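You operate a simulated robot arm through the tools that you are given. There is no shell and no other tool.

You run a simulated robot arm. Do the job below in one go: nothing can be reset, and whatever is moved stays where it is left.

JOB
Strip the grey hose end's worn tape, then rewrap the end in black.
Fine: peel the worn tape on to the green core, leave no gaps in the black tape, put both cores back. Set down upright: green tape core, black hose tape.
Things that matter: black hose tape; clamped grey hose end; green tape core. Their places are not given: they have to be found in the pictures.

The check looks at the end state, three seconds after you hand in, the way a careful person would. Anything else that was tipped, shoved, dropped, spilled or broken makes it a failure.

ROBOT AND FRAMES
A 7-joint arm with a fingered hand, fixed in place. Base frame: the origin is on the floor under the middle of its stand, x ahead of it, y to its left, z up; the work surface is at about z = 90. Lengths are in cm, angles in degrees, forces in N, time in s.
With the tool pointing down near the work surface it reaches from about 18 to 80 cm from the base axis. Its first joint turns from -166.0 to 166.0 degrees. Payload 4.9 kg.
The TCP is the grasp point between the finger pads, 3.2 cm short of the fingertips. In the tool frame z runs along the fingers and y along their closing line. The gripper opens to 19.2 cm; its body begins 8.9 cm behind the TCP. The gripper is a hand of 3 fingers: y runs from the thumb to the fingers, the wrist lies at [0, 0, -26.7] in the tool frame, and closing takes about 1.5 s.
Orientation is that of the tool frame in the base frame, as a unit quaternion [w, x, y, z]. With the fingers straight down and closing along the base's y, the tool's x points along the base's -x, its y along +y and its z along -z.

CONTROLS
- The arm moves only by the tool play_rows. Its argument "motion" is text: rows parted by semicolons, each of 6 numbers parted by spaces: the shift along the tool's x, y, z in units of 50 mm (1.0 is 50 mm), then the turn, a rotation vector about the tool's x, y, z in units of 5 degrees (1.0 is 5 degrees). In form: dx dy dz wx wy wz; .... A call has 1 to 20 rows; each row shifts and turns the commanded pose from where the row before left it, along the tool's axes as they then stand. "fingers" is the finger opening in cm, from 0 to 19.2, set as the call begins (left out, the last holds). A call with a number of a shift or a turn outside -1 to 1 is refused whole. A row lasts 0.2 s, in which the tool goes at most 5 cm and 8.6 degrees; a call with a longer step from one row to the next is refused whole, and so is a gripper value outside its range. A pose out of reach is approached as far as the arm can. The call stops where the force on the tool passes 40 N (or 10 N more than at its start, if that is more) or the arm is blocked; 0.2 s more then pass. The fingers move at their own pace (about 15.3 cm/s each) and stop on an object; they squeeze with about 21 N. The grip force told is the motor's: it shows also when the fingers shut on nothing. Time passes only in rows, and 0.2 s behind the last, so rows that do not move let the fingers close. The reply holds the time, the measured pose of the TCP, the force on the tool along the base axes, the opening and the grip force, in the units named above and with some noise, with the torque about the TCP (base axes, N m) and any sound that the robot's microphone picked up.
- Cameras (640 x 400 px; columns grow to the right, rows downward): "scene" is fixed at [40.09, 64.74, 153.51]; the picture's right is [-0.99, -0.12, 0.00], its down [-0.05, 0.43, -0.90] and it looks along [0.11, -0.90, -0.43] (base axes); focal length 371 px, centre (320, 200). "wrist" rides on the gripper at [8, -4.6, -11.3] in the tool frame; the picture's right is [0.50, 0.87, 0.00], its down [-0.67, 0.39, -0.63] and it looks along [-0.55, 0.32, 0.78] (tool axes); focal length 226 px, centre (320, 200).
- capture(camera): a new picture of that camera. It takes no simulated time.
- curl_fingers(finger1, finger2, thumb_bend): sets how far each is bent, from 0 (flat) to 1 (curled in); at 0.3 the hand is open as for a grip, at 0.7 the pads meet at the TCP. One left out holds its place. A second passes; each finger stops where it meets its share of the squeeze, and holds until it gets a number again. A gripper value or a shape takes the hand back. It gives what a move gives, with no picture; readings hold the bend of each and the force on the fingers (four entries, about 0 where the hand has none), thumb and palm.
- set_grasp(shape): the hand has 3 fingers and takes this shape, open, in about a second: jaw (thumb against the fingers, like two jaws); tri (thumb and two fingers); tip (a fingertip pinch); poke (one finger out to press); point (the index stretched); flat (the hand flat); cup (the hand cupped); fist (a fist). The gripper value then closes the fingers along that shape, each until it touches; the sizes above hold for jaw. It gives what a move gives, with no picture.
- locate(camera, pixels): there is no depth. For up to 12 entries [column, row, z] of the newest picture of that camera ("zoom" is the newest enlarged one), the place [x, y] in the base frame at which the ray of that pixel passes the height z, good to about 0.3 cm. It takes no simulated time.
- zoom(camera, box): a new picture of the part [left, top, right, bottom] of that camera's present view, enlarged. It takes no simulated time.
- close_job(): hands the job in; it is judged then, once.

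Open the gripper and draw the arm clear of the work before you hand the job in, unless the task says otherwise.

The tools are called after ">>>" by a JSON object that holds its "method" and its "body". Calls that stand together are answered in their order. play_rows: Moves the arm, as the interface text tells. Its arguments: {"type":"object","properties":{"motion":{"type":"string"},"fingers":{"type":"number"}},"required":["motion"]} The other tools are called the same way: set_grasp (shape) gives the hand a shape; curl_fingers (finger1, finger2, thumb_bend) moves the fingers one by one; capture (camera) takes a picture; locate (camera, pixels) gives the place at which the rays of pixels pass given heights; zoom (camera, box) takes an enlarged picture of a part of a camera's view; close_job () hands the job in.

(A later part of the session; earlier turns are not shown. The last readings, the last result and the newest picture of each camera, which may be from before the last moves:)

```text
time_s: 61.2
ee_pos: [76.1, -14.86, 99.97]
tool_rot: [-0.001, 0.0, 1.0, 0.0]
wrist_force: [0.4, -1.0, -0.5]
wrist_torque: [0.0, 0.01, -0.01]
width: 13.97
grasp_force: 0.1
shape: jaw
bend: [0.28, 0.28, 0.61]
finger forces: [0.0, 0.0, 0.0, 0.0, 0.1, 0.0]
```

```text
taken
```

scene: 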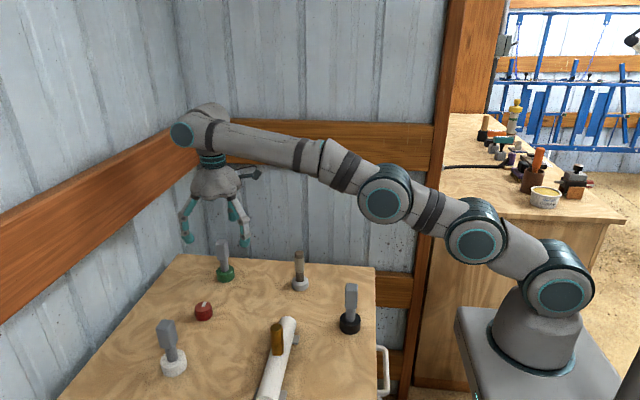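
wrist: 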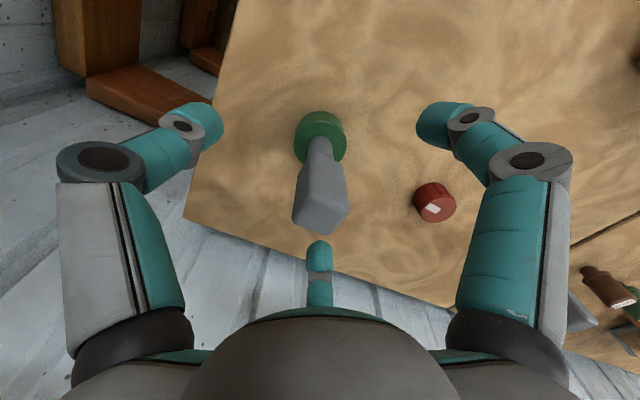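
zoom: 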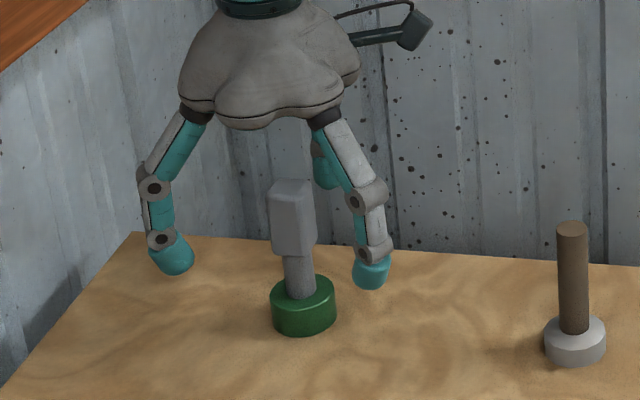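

The green core stands upright in its original place. I'll lift straight up clear of it, then head for the black tape at about (41,-0.7).

>>> {"method": "play_rows", "body": {"motion": "0 0 -0.2 0 0 0; 0.02 0 -0.3 0 0 0; 0.04 0 -0.3 0 0 0; 0.06 0 -0.3 0 0 0; 0.06 0 -0.3 0 0 0; 0.3 0.1 -0.4 0 0 0; 0.5 0.2 -0.4 0 0 0; 0.8 0.3 -0.2 0 0 0; 0.8 0.4 0 0 0 0; 0.8 0.4 0 0 0 0; 0.8 0.4 0 0 0 0; 0.8 0.4 0 0 0 0; 0.8 0.4 0 0 0 0; 0.7 0.25 0 0 0 0; 0 0 0 0 0 0", "fingers": 14}}

>>> {"method": "capture", "body": {"camera": "wrist"}}

>>> {"method": "capture", "body": {"camera": "scene"}}

```text
time_s: 64.4
ee_pos: [43.69, -0.64, 111.84]
tool_rot: [0.001, 0.0, 1.0, 0.0]
wrist_force: [-0.4, 0.5, 0.2]
wrist_torque: [0.02, 0.02, 0.0]
width: 13.98
grasp_force: 0.1
shape: jaw
bend: [0.28, 0.28, 0.61]
finger forces: [0.0, 0.0, 0.0, 0.0, 0.1, 0.1]
```

```text
taken
```

wrist: 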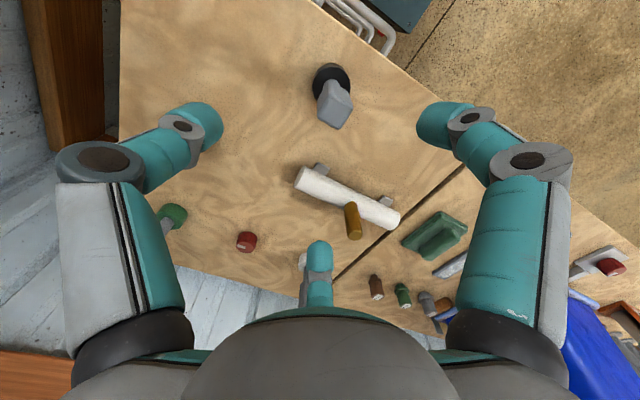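

```text
taken
```

scene: 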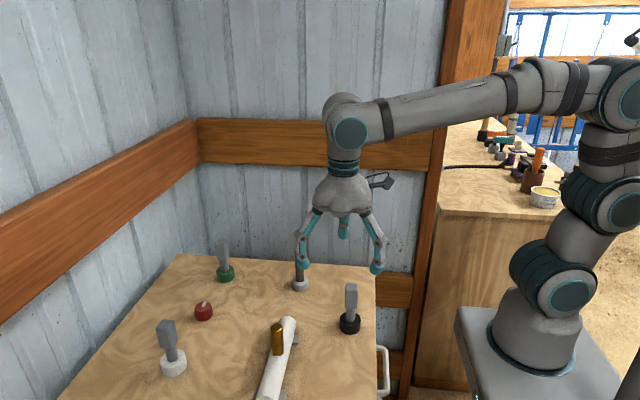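

I'll zoom on the black tape near (332,95) in the wrist view to get its centre and orientation.

>>> {"method": "zoom", "body": {"camera": "wrist", "box": [295, 50, 375, 140]}}

```text
4.44 times, centred on (335, 95) of wrist
```

zoom: 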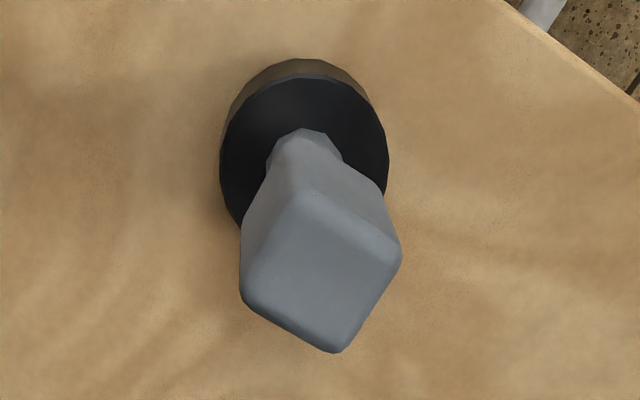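

I'll convert those corners and the disc centre to positions.

>>> {"method": "locate", "body": {"camera": "zoom", "pixels": [[298, 190, 101.3], [402, 250, 101.3], [340, 352, 101.3], [240, 292, 101.3], [304, 155, 92.3], [320, 271, 101.3], [220, 155, 92.3], [388, 155, 92.3]]}}

>>> {"method": "zoom", "body": {"camera": "scene", "box": [325, 270, 375, 345]}}

```text
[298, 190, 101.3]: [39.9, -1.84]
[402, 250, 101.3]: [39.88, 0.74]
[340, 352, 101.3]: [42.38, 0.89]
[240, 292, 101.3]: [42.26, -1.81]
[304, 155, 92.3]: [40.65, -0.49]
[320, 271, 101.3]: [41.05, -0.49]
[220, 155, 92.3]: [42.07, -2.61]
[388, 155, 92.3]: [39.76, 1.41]
```

```text
5.33 times, centred on (350, 308) of scene
```

zoom: 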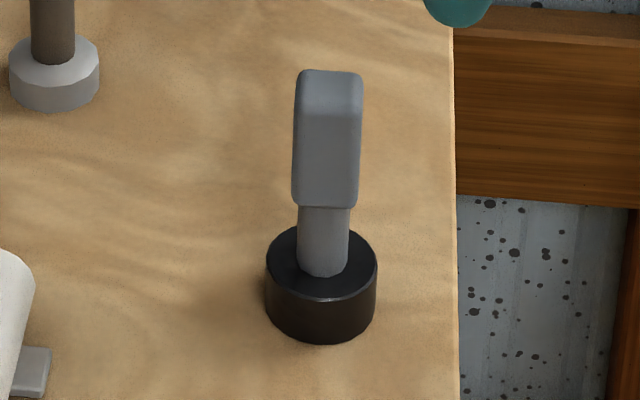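

The black tape is centred at about (41.0,-0.5). I'll move over it and go down to the same grip height as before.

>>> {"method": "play_rows", "body": {"motion": "0.27 0.01 0 0 0 0; 0.27 0.01 0.1 0 0 0; 0 0 0.3 0 0 0; 0 0 0.4 0 0 0; 0 0 0.4 0 0 0; 0 0 0.4 0 0 0; 0 0 0.4 0 0 0; 0 0 0.35 0 0 0; 0 0 0 0 0 0; 0 0 0 0 0 0", "fingers": 14}}

>>> {"method": "capture", "body": {"camera": "wrist"}}

>>> {"method": "zoom", "body": {"camera": "scene", "box": [290, 230, 410, 345]}}

```text
time_s: 66.6
ee_pos: [41.04, -0.64, 100.15]
tool_rot: [0.0, 0.0, 1.0, -0.001]
wrist_force: [-0.3, -0.4, -0.2]
wrist_torque: [0.02, 0.01, 0.03]
width: 13.94
grasp_force: 0.0
shape: jaw
bend: [0.28, 0.28, 0.61]
finger forces: [0.0, 0.0, 0.0, 0.0, 0.0, 0.1]
```

```text
taken
```

wrist: 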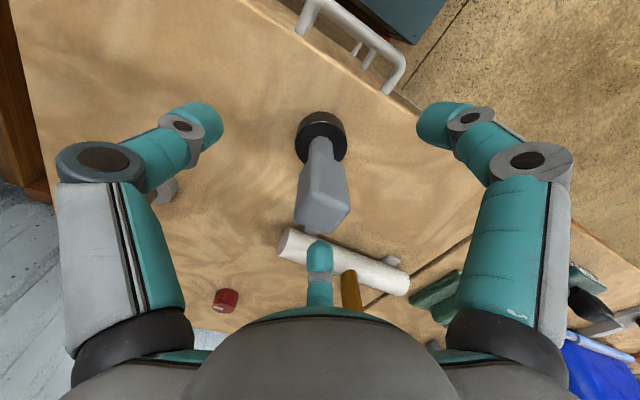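

```text
3.48 times, centred on (350, 288) of scene
```

zoom: 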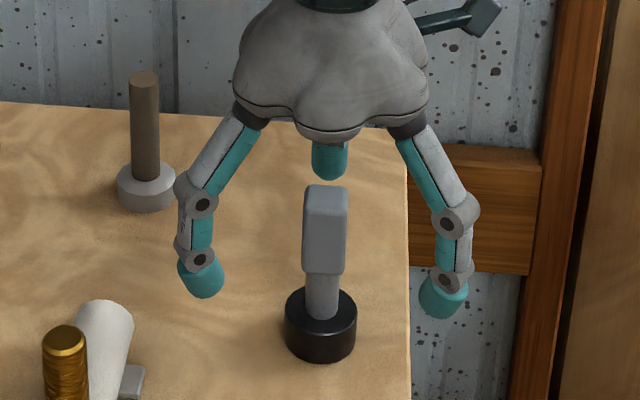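

The paddle is centred, at (322,195) in the wrist view. I'll close on it.

>>> {"method": "play_rows", "body": {"motion": "0 0 0 0 0 0; 0 0 0 0 0 0; 0 0 0 0 0 0; 0 0 0 0 0 0; 0 0 0 0 0 0; 0 0 0 0 0 0; 0 0 0 0 0 0; 0 0 0 0 0 0; 0 0 0 0 0 0; 0 0 0 0 0 0", "fingers": 0}}

>>> {"method": "capture", "body": {"camera": "wrist"}}

>>> {"method": "zoom", "body": {"camera": "scene", "box": [290, 230, 410, 345]}}

```text
time_s: 68.8
ee_pos: [41.14, -0.56, 100.14]
tool_rot: [0.0, -0.001, 1.0, -0.001]
wrist_force: [-0.5, 0.2, 0.8]
wrist_torque: [-0.02, 0.0, 0.02]
width: 2.44
grasp_force: 21.2
shape: jaw
bend: [0.76, 0.76, 0.7]
finger forces: [16.3, 16.3, 0.0, 0.0, 18.2, 0.0]
```

```text
taken
```

wrist: 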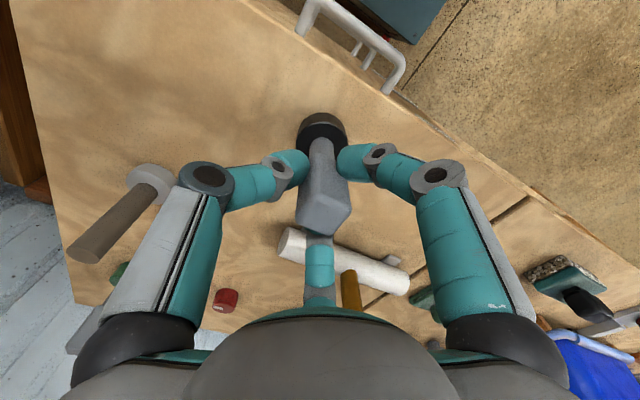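

```text
3.48 times, centred on (350, 288) of scene
```

zoom: 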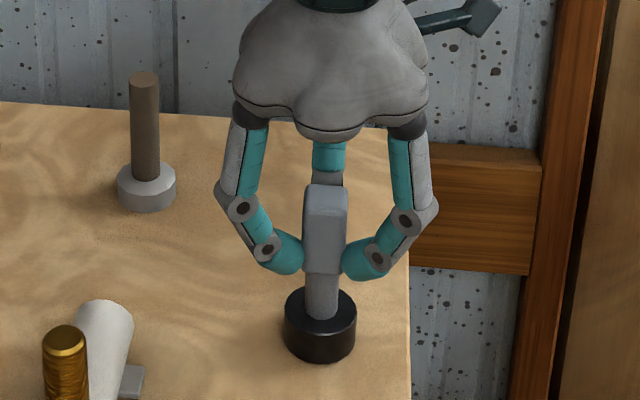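

Gripped (width 2.44). I'll note the grip pose (41.08,-0.6,100.14) for putting it back. Now I'll lift and carry the black tape to the -x side of the hose.

>>> {"method": "play_rows", "body": {"motion": "0 0 -0.1 0 0 0; 0 0 -0.2 0 0 0; 0 0 -0.4 0 0 0; 0 0 -0.5 0 0 0; 0 -0.2 -0.6 0 0 0; -0.2 -0.4 -0.6 0 0 0; -0.3 -0.5 -0.2 0 0 0; -0.3 -0.5 0 0 0 0; -0.3 -0.5 0 0 0 0; -0.28 -0.4 0 0 0 0; 0 0 0 0 0 0"}}

>>> {"method": "capture", "body": {"camera": "wrist"}}

>>> {"method": "zoom", "body": {"camera": "scene", "box": [270, 180, 390, 310]}}

```text
time_s: 71.2
ee_pos: [47.8, -13.01, 113.02]
tool_rot: [0.001, 0.0, 1.0, 0.0]
wrist_force: [0.9, -0.3, -0.1]
wrist_torque: [-0.01, 0.02, -0.03]
width: 2.47
grasp_force: 21.1
shape: jaw
bend: [0.76, 0.76, 0.7]
finger forces: [16.3, 16.3, 0.0, 0.0, 18.1, 0.0]
```

```text
taken
```

wrist: 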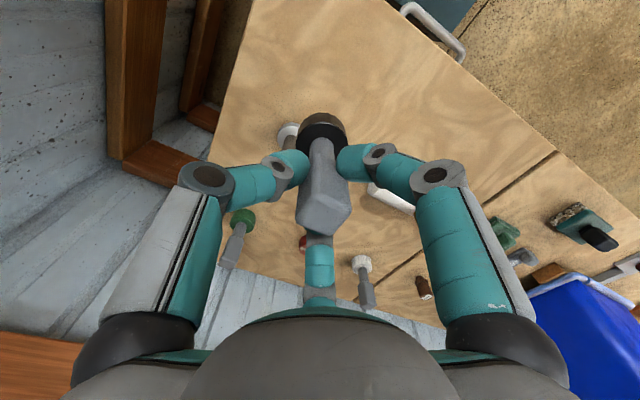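

```text
3.08 times, centred on (330, 245) of scene
```

zoom: 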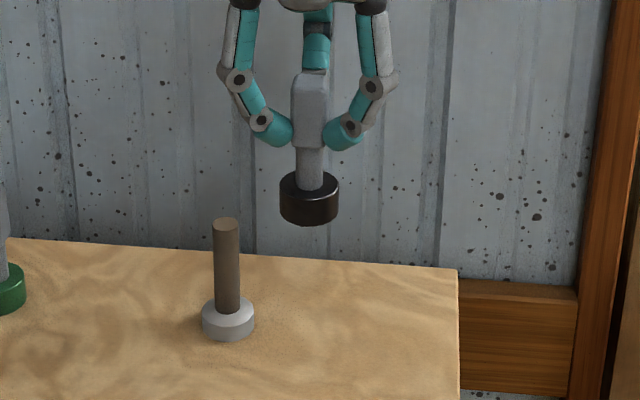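

I'll lower the black roll to the bottom of the old tape zone (TCP z ≈ 105.25) and bring it close to the hose on the -x side.

>>> {"method": "play_rows", "body": {"motion": "-0.02 -0.03 0.4 0 0 0; -0.02 -0.03 0.5 0 0 0; 0 0 0.45 0 0 0; 0 0 0.2 0 0 0; -0.2 0 0 0 0 0; -0.2 0 0 0 0 0; -0.2 0 0 0 0 0; -0.06 0 0 0 0 0; 0 0 0 0 0 0"}}

>>> {"method": "zoom", "body": {"camera": "scene", "box": [280, 230, 336, 290]}}

>>> {"method": "zoom", "body": {"camera": "wrist", "box": [250, 90, 370, 190]}}

```text
time_s: 73.2
ee_pos: [51.32, -13.42, 105.38]
tool_rot: [0.0, 0.0, 1.0, 0.0]
wrist_force: [-0.1, -0.2, -1.0]
wrist_torque: [0.01, -0.01, -0.01]
width: 2.45
grasp_force: 21.6
shape: jaw
bend: [0.76, 0.76, 0.7]
finger forces: [16.3, 16.3, 0.0, 0.0, 18.0, 0.0]
```

```text
6.67 times, centred on (308, 260) of scene
```

zoom: 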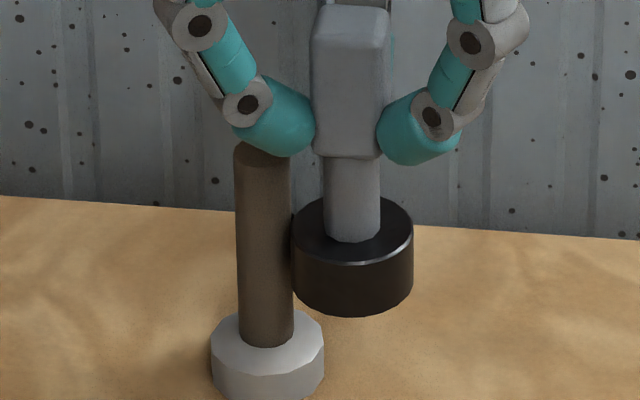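

```text
4.00 times, centred on (310, 140) of wrist
```

zoom: 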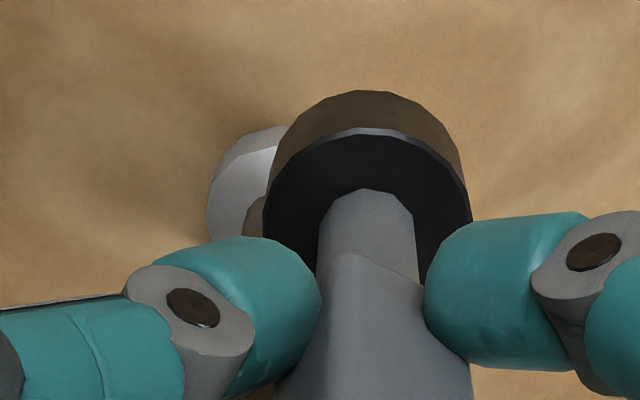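

The roll is close, with the gap near zero in the view at (292,240). I'll creep in by millimetres until there's light contact.

>>> {"method": "play_rows", "body": {"motion": "-0.04 0 0 0 0 0; 0 0 0 0 0 0"}}

>>> {"method": "play_rows", "body": {"motion": "-0.03 0 0 0 0 0; 0 0 0 0 0 0"}}

>>> {"method": "play_rows", "body": {"motion": "-0.02 0 0 0 0 0; 0 0 0 0 0 0"}}

>>> {"method": "zoom", "body": {"camera": "scene", "box": [280, 230, 336, 290]}}

```text
time_s: 73.8
ee_pos: [51.49, -13.37, 105.4]
tool_rot: [0.0, -0.001, 1.0, 0.0]
wrist_force: [0.9, -0.4, -0.7]
wrist_torque: [-0.01, 0.06, -0.01]
width: 2.46
grasp_force: 21.5
shape: jaw
bend: [0.76, 0.76, 0.7]
finger forces: [16.3, 16.3, 0.0, 0.0, 18.0, 0.0]
```

```text
time_s: 74.4
ee_pos: [51.72, -13.36, 105.37]
tool_rot: [0.0, 0.0, 1.0, 0.0]
wrist_force: [-1.6, -0.6, -1.1]
wrist_torque: [0.07, 0.09, -0.03]
width: 2.44
grasp_force: 20.8
shape: jaw
bend: [0.76, 0.76, 0.7]
finger forces: [17.0, 16.0, 0.0, 0.1, 18.0, 0.0]
```

```text
time_s: 75.0
ee_pos: [51.72, -13.31, 105.33]
tool_rot: [-0.001, 0.001, 1.0, 0.0]
wrist_force: [-2.8, -0.6, -0.6]
wrist_torque: [0.01, 0.18, -0.04]
width: 2.47
grasp_force: 20.5
shape: jaw
bend: [0.76, 0.76, 0.7]
finger forces: [18.0, 15.9, 0.0, 0.1, 18.4, 0.0]
```

```text
6.67 times, centred on (308, 260) of scene
```

zoom: 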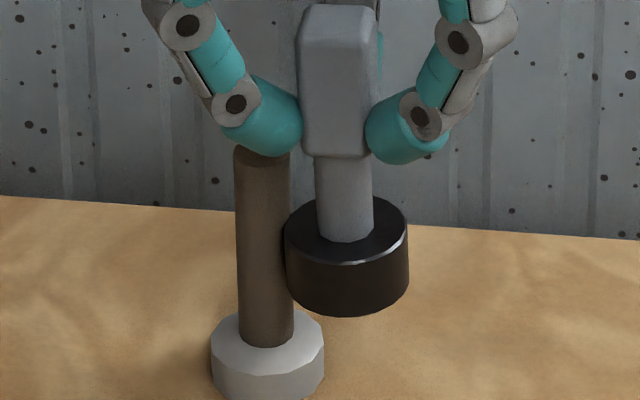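

Light contact (2.8 N) at about (51.7,-13.35). I'll sweep counterclockwise toward the -y side, as the old tape had been wound from the bottom up, and look at what is laid.

>>> {"method": "play_rows", "body": {"motion": "0.018 -0.142 0 0 0 0; -0.022 -0.174 0 0 0 0; -0.068 -0.162 0 0 0 0; 0 0 0 0 0 0"}}

>>> {"method": "zoom", "body": {"camera": "scene", "box": [284, 230, 336, 290]}}

>>> {"method": "play_rows", "body": {"motion": "-0.106 -0.138 0 0 0 0; -0.14 -0.106 0 0 0 0; -0.16 -0.068 0 0 0 0; -0.174 -0.022 0 0 0 0; 0 0 0 0 0 0"}}

>>> {"method": "zoom", "body": {"camera": "scene", "box": [280, 230, 326, 290]}}

>>> {"method": "zoom", "body": {"camera": "wrist", "box": [260, 60, 400, 190]}}

```text
time_s: 76.0
ee_pos: [52.21, -15.69, 105.31]
tool_rot: [0.0, 0.0, 1.0, 0.0]
wrist_force: [-2.7, -0.5, -1.5]
wrist_torque: [-0.03, 0.21, 0.03]
width: 2.44
grasp_force: 21.4
shape: jaw
bend: [0.76, 0.76, 0.7]
finger forces: [18.6, 15.4, 0.1, 0.0, 18.9, 0.1]
```

```text
6.67 times, centred on (310, 260) of scene
```

zoom: 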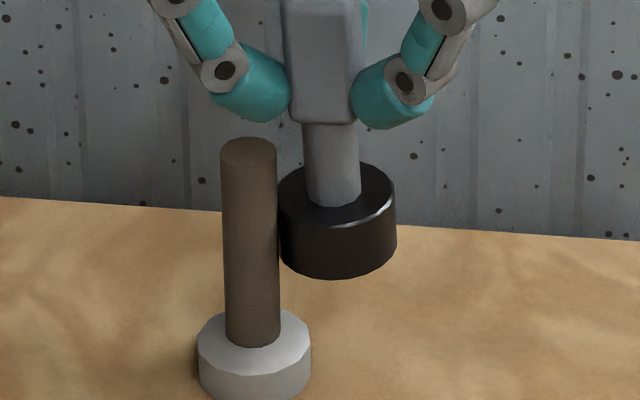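

```text
time_s: 77.2
ee_pos: [55.07, -17.46, 105.4]
tool_rot: [-0.001, 0.0, 1.0, -0.001]
wrist_force: [-0.5, -1.9, -1.1]
wrist_torque: [-0.21, 0.08, 0.05]
width: 2.46
grasp_force: 20.7
shape: jaw
bend: [0.76, 0.76, 0.69]
finger forces: [17.4, 15.3, 0.0, 0.0, 21.2, 0.0]
```

```text
6.67 times, centred on (303, 260) of scene
```

zoom: 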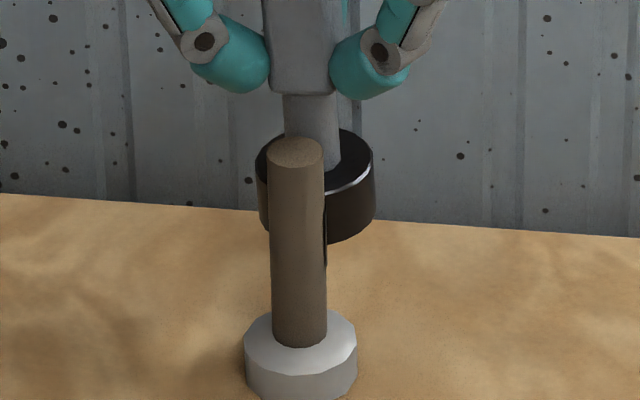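

```text
3.08 times, centred on (330, 125) of wrist
```

zoom: 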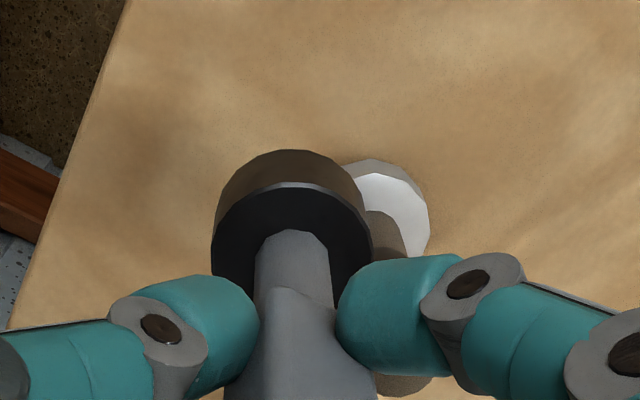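

A thin black strip shows at the hose's right edge, (324,215)–(324,265). I'll zoom in on it.

>>> {"method": "zoom", "body": {"camera": "scene", "box": [292, 246, 314, 276]}}

>>> {"method": "zoom", "body": {"camera": "wrist", "box": [365, 110, 405, 150]}}

```text
13.33 times, centred on (303, 261) of scene
```

zoom: 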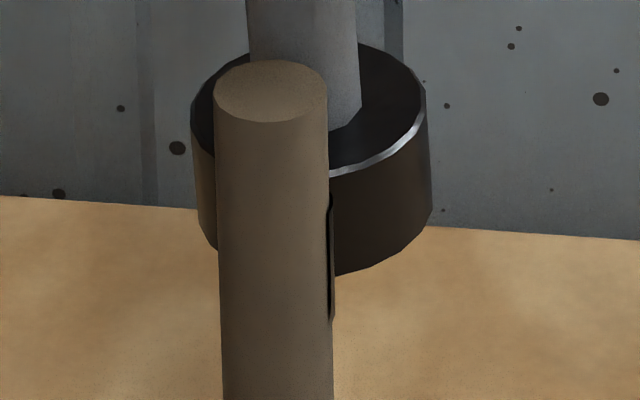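

```text
10.00 times, centred on (385, 130) of wrist
```

zoom: 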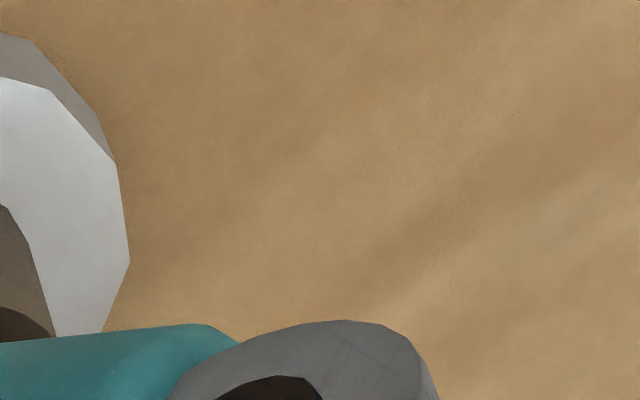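

Black tape is being laid: a strip from about z = 95.3 to 98 on the -x side. The roll is taller than I judged, about 2.6 cm. I'll continue counterclockwise, flat, from 270° to 0° and look again.

>>> {"method": "play_rows", "body": {"motion": "-0.16 0.034 0 0 0 0; -0.162 0.068 0 0 0 0; -0.138 0.106 0 0 0 0; 0 0 0 0 0 0"}}

>>> {"method": "play_rows", "body": {"motion": "-0.106 0.138 0 0 0 0; -0.068 0.162 0 0 0 0; -0.022 0.174 0 0 0 0; 0 0 0 0 0 0"}}

>>> {"method": "zoom", "body": {"camera": "scene", "box": [270, 236, 316, 290]}}

>>> {"method": "zoom", "body": {"camera": "wrist", "box": [280, 40, 390, 160]}}

```text
time_s: 78.2
ee_pos: [57.47, -16.45, 105.39]
tool_rot: [0.0, 0.0, 1.0, -0.001]
wrist_force: [1.7, -2.0, -1.6]
wrist_torque: [-0.18, -0.1, 0.01]
width: 2.48
grasp_force: 20.6
shape: jaw
bend: [0.76, 0.76, 0.69]
finger forces: [16.1, 16.5, 0.0, 0.0, 20.6, 0.0]
```

```text
time_s: 79.2
ee_pos: [58.37, -13.97, 105.31]
tool_rot: [0.0, 0.0, 1.0, 0.0]
wrist_force: [1.7, -1.5, -1.4]
wrist_torque: [-0.08, -0.17, 0.05]
width: 2.48
grasp_force: 21.6
shape: jaw
bend: [0.76, 0.76, 0.69]
finger forces: [16.0, 17.1, 0.1, 0.0, 19.5, 0.1]
```

```text
7.41 times, centred on (293, 263) of scene
```

zoom: 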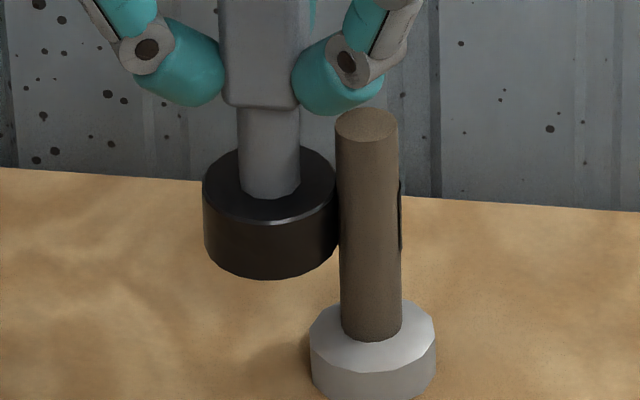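

```text
3.33 times, centred on (335, 100) of wrist
```

zoom: 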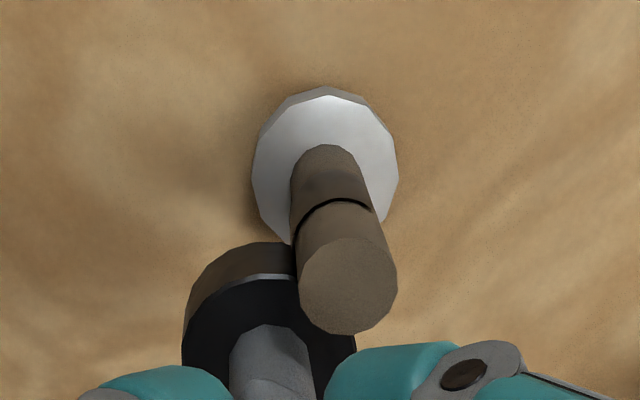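

The laid strip is visible on the -x/-y side in the wrist view, its upper edge at (335,203). I'll continue counterclockwise from 0° to 180°.

>>> {"method": "play_rows", "body": {"motion": "0.022 0.174 0 0 0 0; 0.068 0.16 0 0 0 0; 0.106 0.14 0 0 0 0; 0 0 0 0 0 0"}}

>>> {"method": "play_rows", "body": {"motion": "0.138 0.106 0 0 0 0; 0.162 0.068 0 0 0 0; 0.174 0.022 0 0 0 0; 0 0 0 0 0 0"}}

>>> {"method": "play_rows", "body": {"motion": "0.174 -0.022 0 0 0 0; 0.162 -0.068 0 0 0 0; 0.138 -0.106 0 0 0 0; 0 0 0 0 0 0"}}

>>> {"method": "zoom", "body": {"camera": "scene", "box": [280, 236, 326, 290]}}

>>> {"method": "zoom", "body": {"camera": "wrist", "box": [260, 70, 340, 165]}}

```text
time_s: 80.2
ee_pos: [57.33, -11.6, 105.37]
tool_rot: [0.0, 0.0, 1.0, 0.001]
wrist_force: [0.1, 0.9, -1.4]
wrist_torque: [0.02, -0.02, 0.05]
width: 2.47
grasp_force: 20.8
shape: jaw
bend: [0.76, 0.76, 0.69]
finger forces: [16.9, 17.2, 0.0, 0.0, 18.0, 0.0]
```

```text
time_s: 81.2
ee_pos: [54.97, -10.47, 105.36]
tool_rot: [0.0, 0.0, 1.0, 0.0]
wrist_force: [-0.4, 0.6, -0.9]
wrist_torque: [0.05, 0.0, 0.01]
width: 2.47
grasp_force: 20.7
shape: jaw
bend: [0.76, 0.76, 0.69]
finger forces: [17.0, 17.1, 0.0, 0.1, 17.9, 0.0]
```

```text
time_s: 82.2
ee_pos: [52.72, -11.72, 105.32]
tool_rot: [0.0, -0.001, 1.0, 0.0]
wrist_force: [-0.7, 0.3, -0.9]
wrist_torque: [-0.01, 0.0, 0.03]
width: 2.47
grasp_force: 20.9
shape: jaw
bend: [0.76, 0.76, 0.69]
finger forces: [16.9, 16.8, 0.1, 0.1, 18.0, 0.1]
```

```text
7.41 times, centred on (303, 263) of scene
```

zoom: 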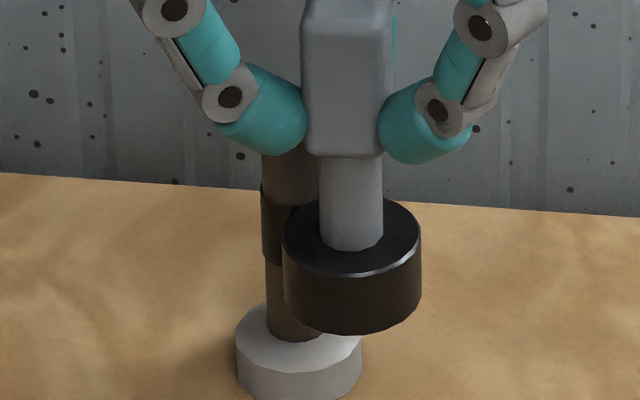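

```text
4.21 times, centred on (300, 118) of wrist
```

zoom: 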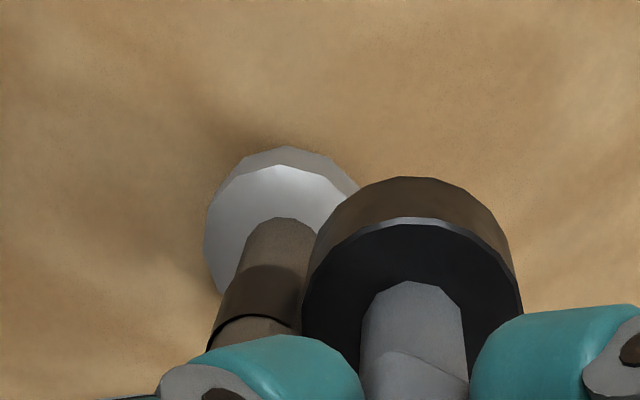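

Contact force on the +y side was low, so I'll check the lay there. First I'll carry on to 195° and look at the front of the hose.

>>> {"method": "play_rows", "body": {"motion": "0.11 -0.132 0 0 0 0; 0.06 -0.16 0 0 0 0; 0.02 -0.174 0 0 0 0; -0.022 -0.174 0 0 0 0; 0 0 0 0 0 0"}}

>>> {"method": "zoom", "body": {"camera": "scene", "box": [280, 240, 326, 290]}}

>>> {"method": "zoom", "body": {"camera": "scene", "box": [288, 246, 312, 286]}}

```text
time_s: 83.4
ee_pos: [51.83, -14.81, 105.34]
tool_rot: [0.0, 0.0, 1.0, 0.001]
wrist_force: [-1.1, 0.5, -0.9]
wrist_torque: [0.01, 0.06, 0.06]
width: 2.45
grasp_force: 21.3
shape: jaw
bend: [0.76, 0.76, 0.69]
finger forces: [17.6, 16.1, 0.0, 0.0, 18.1, 0.0]
```

```text
8.00 times, centred on (303, 265) of scene
```

zoom: 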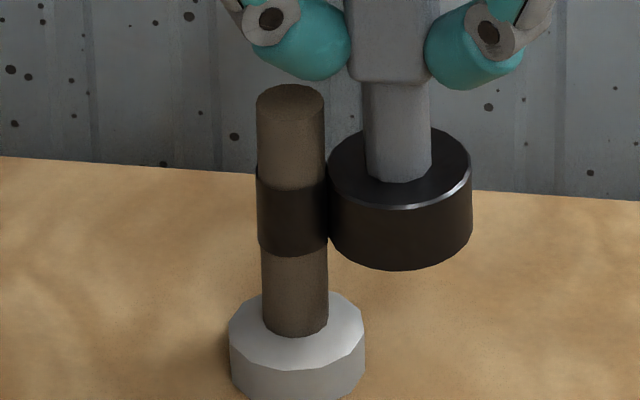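

```text
10.00 times, centred on (300, 266) of scene
```

zoom: 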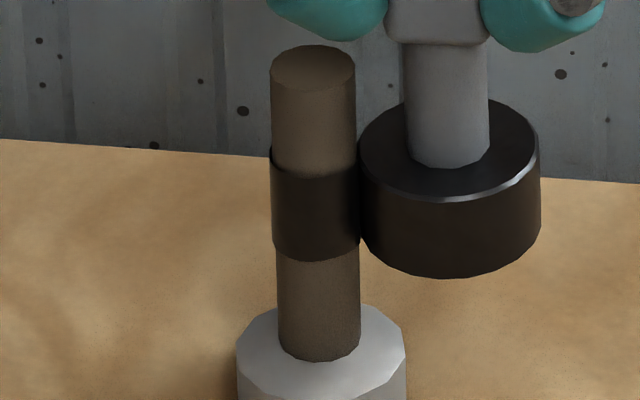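

The first lap of black is complete on the front (rows 172–261 at this zoom). The old tape's lower edge was at row 268 and its top at row 128. So I'll do a second lap 0.3 cm lower to cover the very bottom, then spiral up.

>>> {"method": "play_rows", "body": {"motion": "-0.058 -0.182 0.03 0 0 0; -0.106 -0.136 0.03 0 0 0; -0.138 -0.106 0.005 0 0 0; -0.16 -0.068 0 0 0 0; -0.172 -0.022 0 0 0 0; 0 0 0 0 0 0"}}

>>> {"method": "zoom", "body": {"camera": "scene", "box": [288, 246, 312, 286]}}

```text
time_s: 84.8
ee_pos: [54.92, -17.43, 105.1]
tool_rot: [0.001, 0.0, 1.0, -0.001]
wrist_force: [-0.7, -1.9, -0.9]
wrist_torque: [-0.17, 0.08, 0.01]
width: 2.48
grasp_force: 21.1
shape: jaw
bend: [0.76, 0.76, 0.69]
finger forces: [16.7, 15.6, 0.0, 0.0, 19.8, 0.0]
```

```text
10.00 times, centred on (300, 266) of scene
```

zoom: 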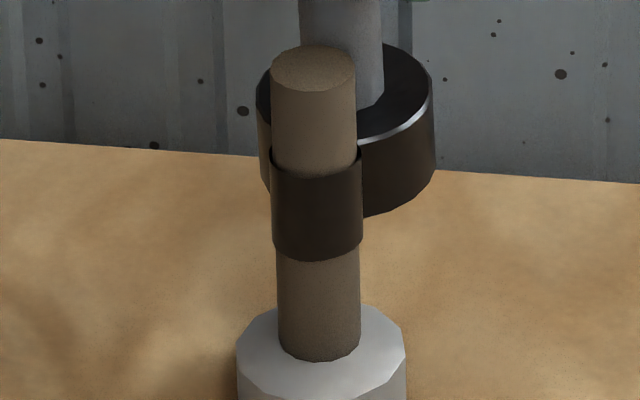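

The step at the right edge shows the second lap going on. I'll continue from 270° to 0° at this height.

>>> {"method": "play_rows", "body": {"motion": "-0.188 0.03 0 0 0 0; -0.162 0.068 0 0 0 0; -0.138 0.106 0 0 0 0; -0.106 0.138 0 0 0 0; -0.068 0.162 0 0 0 0; -0.022 0.172 0 0 0 0; 0 0 0 0 0 0"}}

```text
time_s: 86.4
ee_pos: [58.47, -13.93, 105.05]
tool_rot: [0.001, 0.001, 1.0, 0.0]
wrist_force: [2.0, -0.6, -0.1]
wrist_torque: [-0.04, -0.16, 0.01]
width: 2.44
grasp_force: 21.4
shape: jaw
bend: [0.76, 0.76, 0.69]
finger forces: [16.2, 17.0, 0.1, 0.0, 18.8, 0.0]
```

Contact is good (2 N). I'll continue 0° to 90° with a slightly tighter radius.

>>> {"method": "play_rows", "body": {"motion": "0.04 0.156 0 0 0 0; 0.066 0.155 0 0 0 0; 0.106 0.132 0 0 0 0; 0 0 0 0 0 0"}}

>>> {"method": "play_rows", "body": {"motion": "0.138 0.096 0 0 0 0; 0.16 0.06 0 0 0 0; 0.172 0.018 0 0 0 0; 0 0 0 0 0 0"}}

```text
time_s: 87.4
ee_pos: [57.41, -11.82, 105.03]
tool_rot: [0.0, 0.0, 1.0, 0.0]
wrist_force: [1.5, 0.2, -1.5]
wrist_torque: [0.08, -0.09, 0.03]
width: 2.5
grasp_force: 21.1
shape: jaw
bend: [0.76, 0.76, 0.69]
finger forces: [16.7, 18.3, 0.0, 0.0, 17.4, 0.1]
```

```text
time_s: 88.4
ee_pos: [54.87, -11.01, 105.17]
tool_rot: [0.0, 0.0, 1.0, 0.0]
wrist_force: [0.6, 3.0, 0.2]
wrist_torque: [0.21, -0.12, 0.05]
width: 2.47
grasp_force: 20.5
shape: jaw
bend: [0.76, 0.76, 0.69]
finger forces: [17.7, 18.7, 0.1, 0.1, 16.2, 0.0]
```

Good contact at 90° (3 N). I'll finish this lap through 180° to 195°, then view the front.

>>> {"method": "play_rows", "body": {"motion": "0.146 0.012 0 0 0 0; 0.16 -0.05 0 0 0 0; 0.138 -0.1 0 0 0 0; 0.106 -0.138 0 0 0 0; 0.068 -0.16 0 0 0 0; 0.022 -0.172 0 0 0 0; -0.022 -0.172 0 0 0 0; 0 0 0 0 0 0"}}

>>> {"method": "zoom", "body": {"camera": "scene", "box": [288, 246, 312, 286]}}

```text
time_s: 90.2
ee_pos: [51.83, -14.84, 105.05]
tool_rot: [0.0, 0.0, 1.0, -0.001]
wrist_force: [-2.4, 0.4, -1.2]
wrist_torque: [0.0, 0.21, 0.01]
width: 2.47
grasp_force: 21.2
shape: jaw
bend: [0.76, 0.76, 0.69]
finger forces: [19.0, 15.8, 0.0, 0.0, 17.8, 0.0]
```

```text
10.00 times, centred on (300, 266) of scene
```

zoom: 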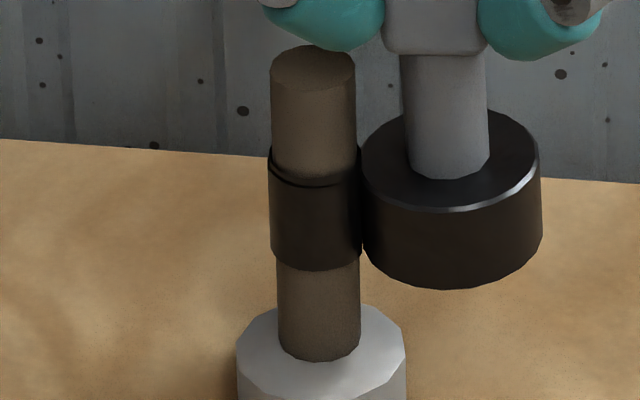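

The bottom edge is now at row 270, just below the old tape's edge. Now I'll spiral up about 1.8 cm over one turn, starting with 195° to 270°.

>>> {"method": "play_rows", "body": {"motion": "-0.056 -0.176 -0.015 0 0 0; -0.106 -0.138 -0.015 0 0 0; -0.138 -0.106 -0.015 0 0 0; -0.16 -0.068 -0.015 0 0 0; -0.172 -0.022 -0.015 0 0 0; 0 0 0 0 0 0"}}

>>> {"method": "play_rows", "body": {"motion": "-0.175 0.03 -0.015 0 0 0; -0.162 0.068 -0.015 0 0 0; -0.138 0.106 -0.015 0 0 0; -0.106 0.138 -0.015 0 0 0; -0.068 0.162 -0.015 0 0 0; -0.022 0.172 -0.015 0 0 0; 0 0 0 0 0 0"}}

>>> {"method": "zoom", "body": {"camera": "scene", "box": [276, 236, 316, 284]}}

>>> {"method": "zoom", "body": {"camera": "wrist", "box": [290, 45, 380, 160]}}

```text
time_s: 91.6
ee_pos: [55.22, -17.49, 105.47]
tool_rot: [0.0, 0.001, 1.0, 0.0]
wrist_force: [-1.1, -1.6, -0.5]
wrist_torque: [-0.17, 0.09, 0.0]
width: 2.45
grasp_force: 20.7
shape: jaw
bend: [0.76, 0.76, 0.69]
finger forces: [17.3, 15.4, 0.1, 0.0, 19.8, 0.0]
```

```text
time_s: 93.2
ee_pos: [58.36, -13.94, 105.96]
tool_rot: [0.0, 0.0, 1.0, 0.0]
wrist_force: [2.3, -1.1, -0.9]
wrist_torque: [-0.09, -0.14, 0.07]
width: 2.49
grasp_force: 21.3
shape: jaw
bend: [0.76, 0.76, 0.69]
finger forces: [16.1, 16.9, 0.1, 0.1, 18.4, 0.1]
```

```text
8.33 times, centred on (296, 260) of scene
```

zoom: 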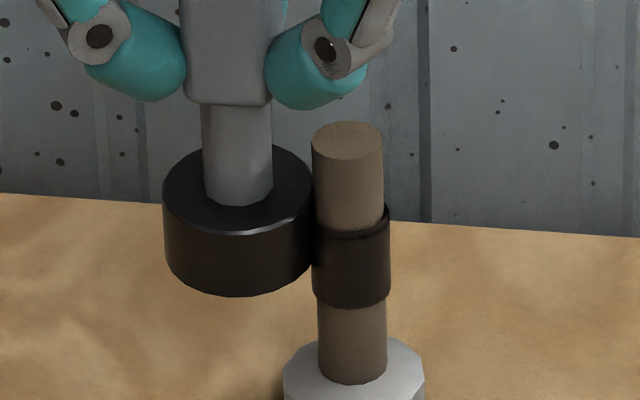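

```text
3.48 times, centred on (335, 102) of wrist
```

zoom: 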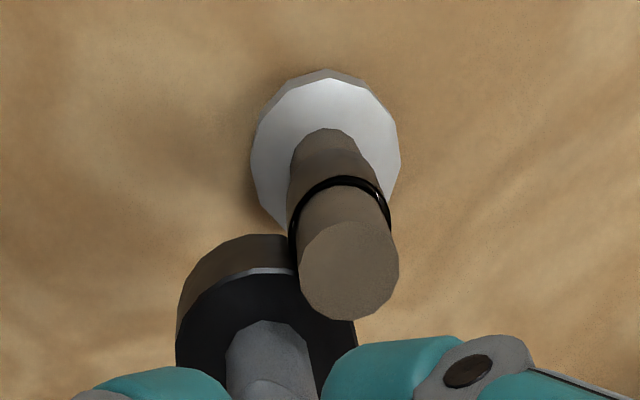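

The spiral is going on without gaps so far. I'll continue it from 0° to 195°, still rising.

>>> {"method": "play_rows", "body": {"motion": "0.022 0.156 -0.015 0 0 0; 0.066 0.155 -0.015 0 0 0; 0.106 0.135 -0.015 0 0 0; 0.138 0.1 -0.015 0 0 0; 0.16 0.062 -0.015 0 0 0; 0.172 0.02 -0.015 0 0 0; 0 0 0 0 0 0"}}

>>> {"method": "play_rows", "body": {"motion": "0.16 0.0 -0.015 0 0 0; 0.16 -0.055 -0.015 0 0 0; 0.138 -0.1 -0.015 0 0 0; 0.106 -0.138 -0.015 0 0 0; 0.068 -0.16 -0.015 0 0 0; 0.022 -0.172 -0.015 0 0 0; -0.022 -0.172 -0.015 0 0 0; 0 0 0 0 0 0"}}

>>> {"method": "zoom", "body": {"camera": "scene", "box": [288, 246, 312, 286]}}

```text
time_s: 94.8
ee_pos: [55.21, -10.81, 106.56]
tool_rot: [0.0, 0.0, 1.0, 0.0]
wrist_force: [-0.4, 1.3, -1.1]
wrist_torque: [0.1, -0.08, 0.03]
width: 2.51
grasp_force: 21.1
shape: jaw
bend: [0.76, 0.76, 0.69]
finger forces: [17.2, 17.8, 0.1, 0.1, 16.3, 0.0]
```

```text
time_s: 96.6
ee_pos: [52.1, -14.86, 107.07]
tool_rot: [0.0, 0.0, 1.0, 0.0]
wrist_force: [-3.9, -0.6, -1.7]
wrist_torque: [-0.01, 0.2, 0.02]
width: 2.44
grasp_force: 21.2
shape: jaw
bend: [0.76, 0.76, 0.69]
finger forces: [19.0, 15.6, 0.0, 0.0, 17.5, 0.0]
```

```text
10.00 times, centred on (300, 266) of scene
```

zoom: 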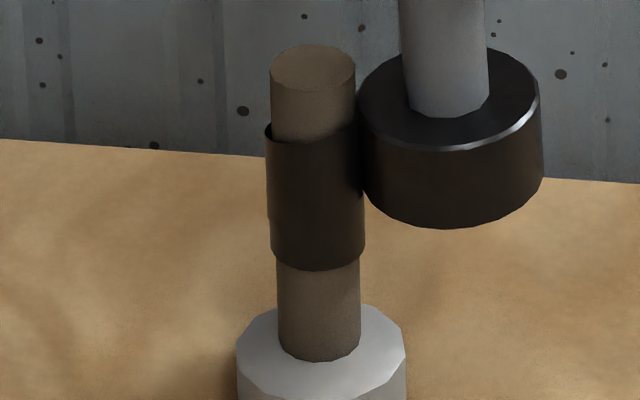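

The spiral has reached the top zone. Now a flat lap at this height, which puts the roll's top slightly above the old tape's upper edge: 195° round to 270°, then 0°.

>>> {"method": "play_rows", "body": {"motion": "-0.01 -0.172 0 0 0 0; -0.1 -0.138 0 0 0 0; -0.138 -0.106 0 0 0 0; -0.16 -0.068 0 0 0 0; -0.165 -0.022 0 0 0 0; 0 0 0 0 0 0"}}

>>> {"method": "play_rows", "body": {"motion": "-0.175 0.03 0 0 0 0; -0.162 0.068 0 0 0 0; -0.138 0.106 0 0 0 0; -0.106 0.138 0 0 0 0; -0.068 0.162 0 0 0 0; -0.022 0.172 0 0 0 0; 0 0 0 0 0 0"}}

>>> {"method": "zoom", "body": {"camera": "scene", "box": [276, 236, 316, 284]}}

>>> {"method": "zoom", "body": {"camera": "wrist", "box": [290, 45, 380, 160]}}

```text
time_s: 98.0
ee_pos: [54.78, -17.5, 107.0]
tool_rot: [-0.001, -0.001, 1.0, 0.0]
wrist_force: [-1.5, -3.1, 0.3]
wrist_torque: [-0.19, 0.07, 0.0]
width: 2.45
grasp_force: 20.6
shape: jaw
bend: [0.76, 0.76, 0.69]
finger forces: [17.4, 15.6, 0.1, 0.0, 19.6, 0.0]
```

```text
time_s: 99.6
ee_pos: [58.08, -14.06, 106.93]
tool_rot: [0.0, 0.0, 1.0, 0.0]
wrist_force: [4.0, -1.4, -0.6]
wrist_torque: [-0.12, -0.29, 0.02]
width: 2.48
grasp_force: 20.8
shape: jaw
bend: [0.76, 0.76, 0.68]
finger forces: [15.5, 18.0, 0.1, 0.0, 19.0, 0.0]
```

```text
8.33 times, centred on (296, 260) of scene
```

zoom: 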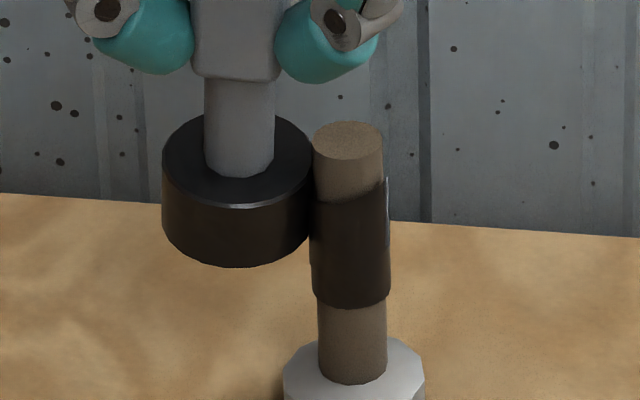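

```text
3.48 times, centred on (335, 102) of wrist
```

zoom: 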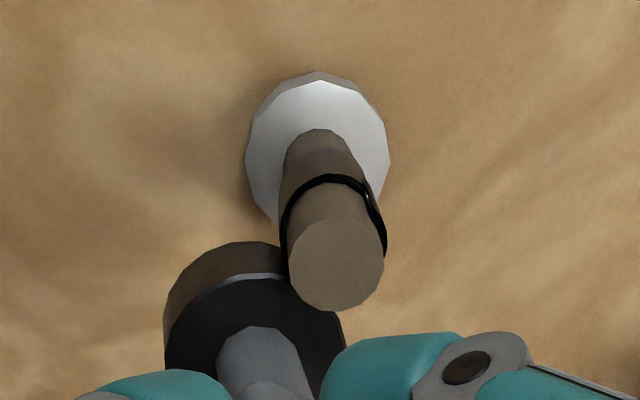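

There's a pale sliver at the tape's right edge, scene zoom (387,210), and something at wrist zoom (370,195). I'll zoom in on both.

>>> {"method": "zoom", "body": {"camera": "scene", "box": [292, 246, 312, 276]}}

>>> {"method": "zoom", "body": {"camera": "wrist", "box": [316, 75, 356, 125]}}

```text
13.33 times, centred on (302, 261) of scene
```

zoom: 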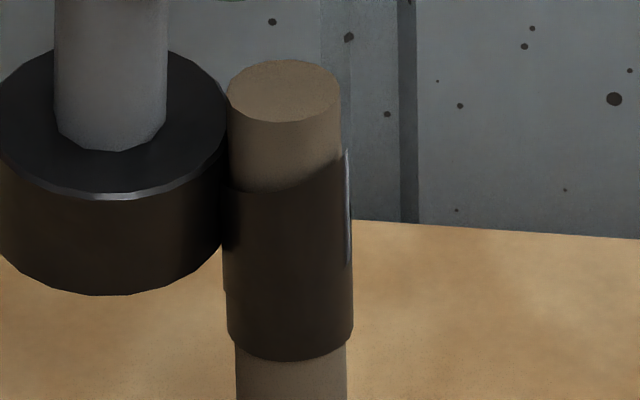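

```text
8.00 times, centred on (336, 100) of wrist
```

zoom: 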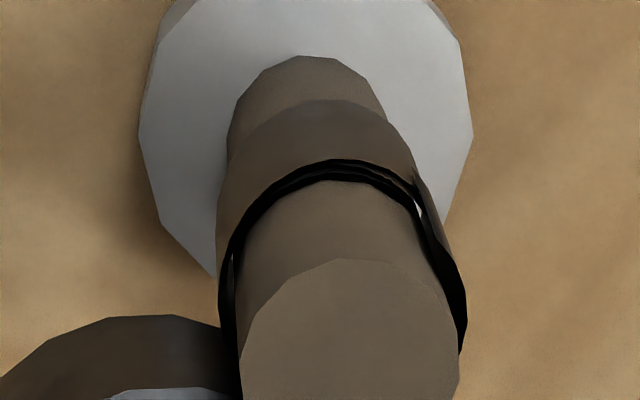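

The bright piece is the free end of the black tape, at about azimuth 168° — exactly three turns from where I started. The flat top lap doesn't seem to have been laid on the -y side. I'll back off and look properly before deciding.

>>> {"method": "play_rows", "body": {"motion": "-0.2 0 0 0 0 0; -0.3 0 0 0 0 0; -0.3 0 -0.2 0 0 0; -0.2 0 -0.4 0 0 0; 0 0 -0.4 0 0 0; 0 0 0 0 0 0"}}

>>> {"method": "zoom", "body": {"camera": "scene", "box": [288, 246, 312, 286]}}

>>> {"method": "capture", "body": {"camera": "wrist"}}

>>> {"method": "zoom", "body": {"camera": "scene", "box": [230, 190, 330, 300]}}

```text
time_s: 101.0
ee_pos: [63.14, -14.1, 112.02]
tool_rot: [0.0, 0.001, 1.0, 0.0]
wrist_force: [0.1, 0.0, -0.7]
wrist_torque: [0.02, -0.03, 0.03]
width: 2.45
grasp_force: 20.1
shape: jaw
bend: [0.76, 0.76, 0.68]
finger forces: [16.3, 16.7, 0.0, 0.0, 17.4, 0.0]
```

```text
10.00 times, centred on (300, 266) of scene
```

zoom: 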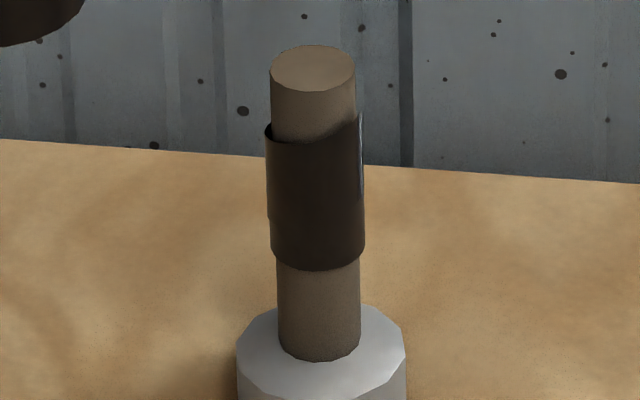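

```text
taken
```

wrist: 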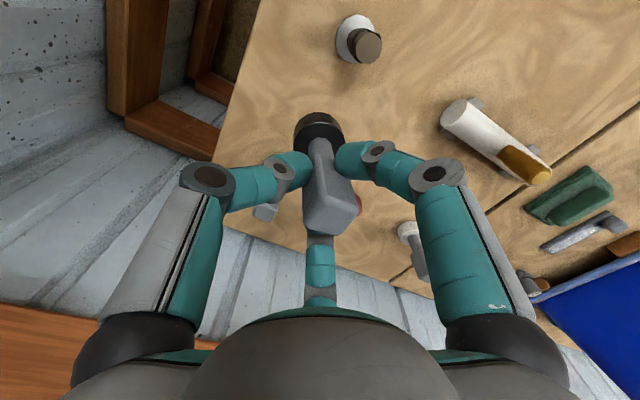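

```text
3.64 times, centred on (280, 245) of scene
```

zoom: 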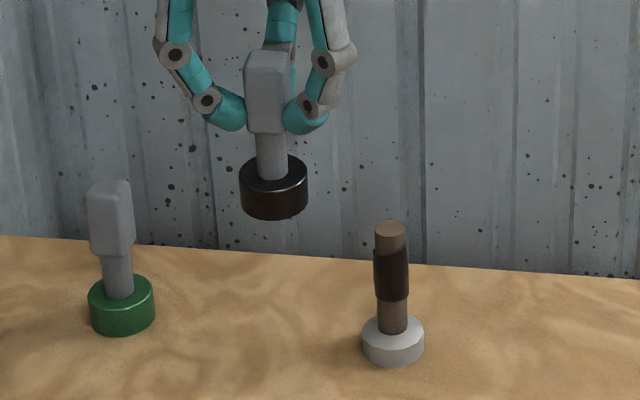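

From here the black top edge slopes: lower at left (row ~128), higher at right (row ~112). The old tape's rim was at row ~95–128, so a top lap is still needed. I'll re-touch the roll at azimuth 0° at the upper height and see whether it lays more tape.

>>> {"method": "play_rows", "body": {"motion": "0 0 0.4 0 0 0; 0.1 0 0.4 0 0 0; 0.2 0 0.22 0 0 0; 0.3 0 0 0 0 0; 0.2 0 0 0 0 0; 0.1 0 0 0 0 0; 0 0 0 0 0 0"}}

>>> {"method": "play_rows", "body": {"motion": "0.03 0 0 0 0 0; 0 0 0 0 0 0"}}

>>> {"method": "zoom", "body": {"camera": "scene", "box": [276, 236, 316, 284]}}

```text
time_s: 102.6
ee_pos: [58.56, -14.04, 106.79]
tool_rot: [0.0, 0.0, 1.0, 0.0]
wrist_force: [-0.7, 0.3, -0.8]
wrist_torque: [0.03, 0.04, -0.01]
width: 2.43
grasp_force: 21.1
shape: jaw
bend: [0.76, 0.76, 0.68]
finger forces: [16.4, 16.7, 0.0, 0.0, 17.1, 0.1]
```

```text
time_s: 103.2
ee_pos: [58.51, -13.94, 106.87]
tool_rot: [0.0, 0.0, 1.0, 0.0]
wrist_force: [1.0, 0.0, -1.1]
wrist_torque: [0.0, 0.0, 0.01]
width: 2.47
grasp_force: 20.9
shape: jaw
bend: [0.76, 0.76, 0.68]
finger forces: [16.4, 16.7, 0.0, 0.1, 17.1, 0.0]
```

```text
8.33 times, centred on (296, 260) of scene
```

zoom: 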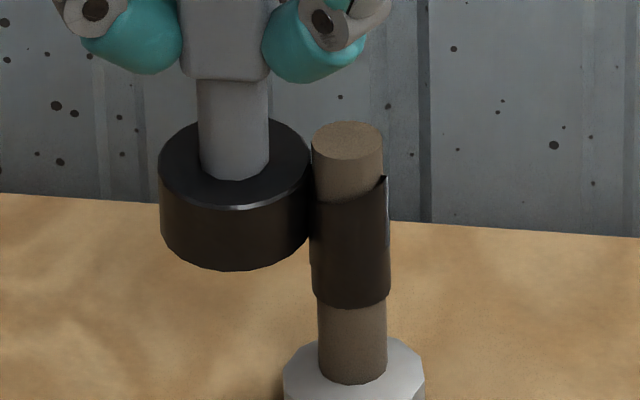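

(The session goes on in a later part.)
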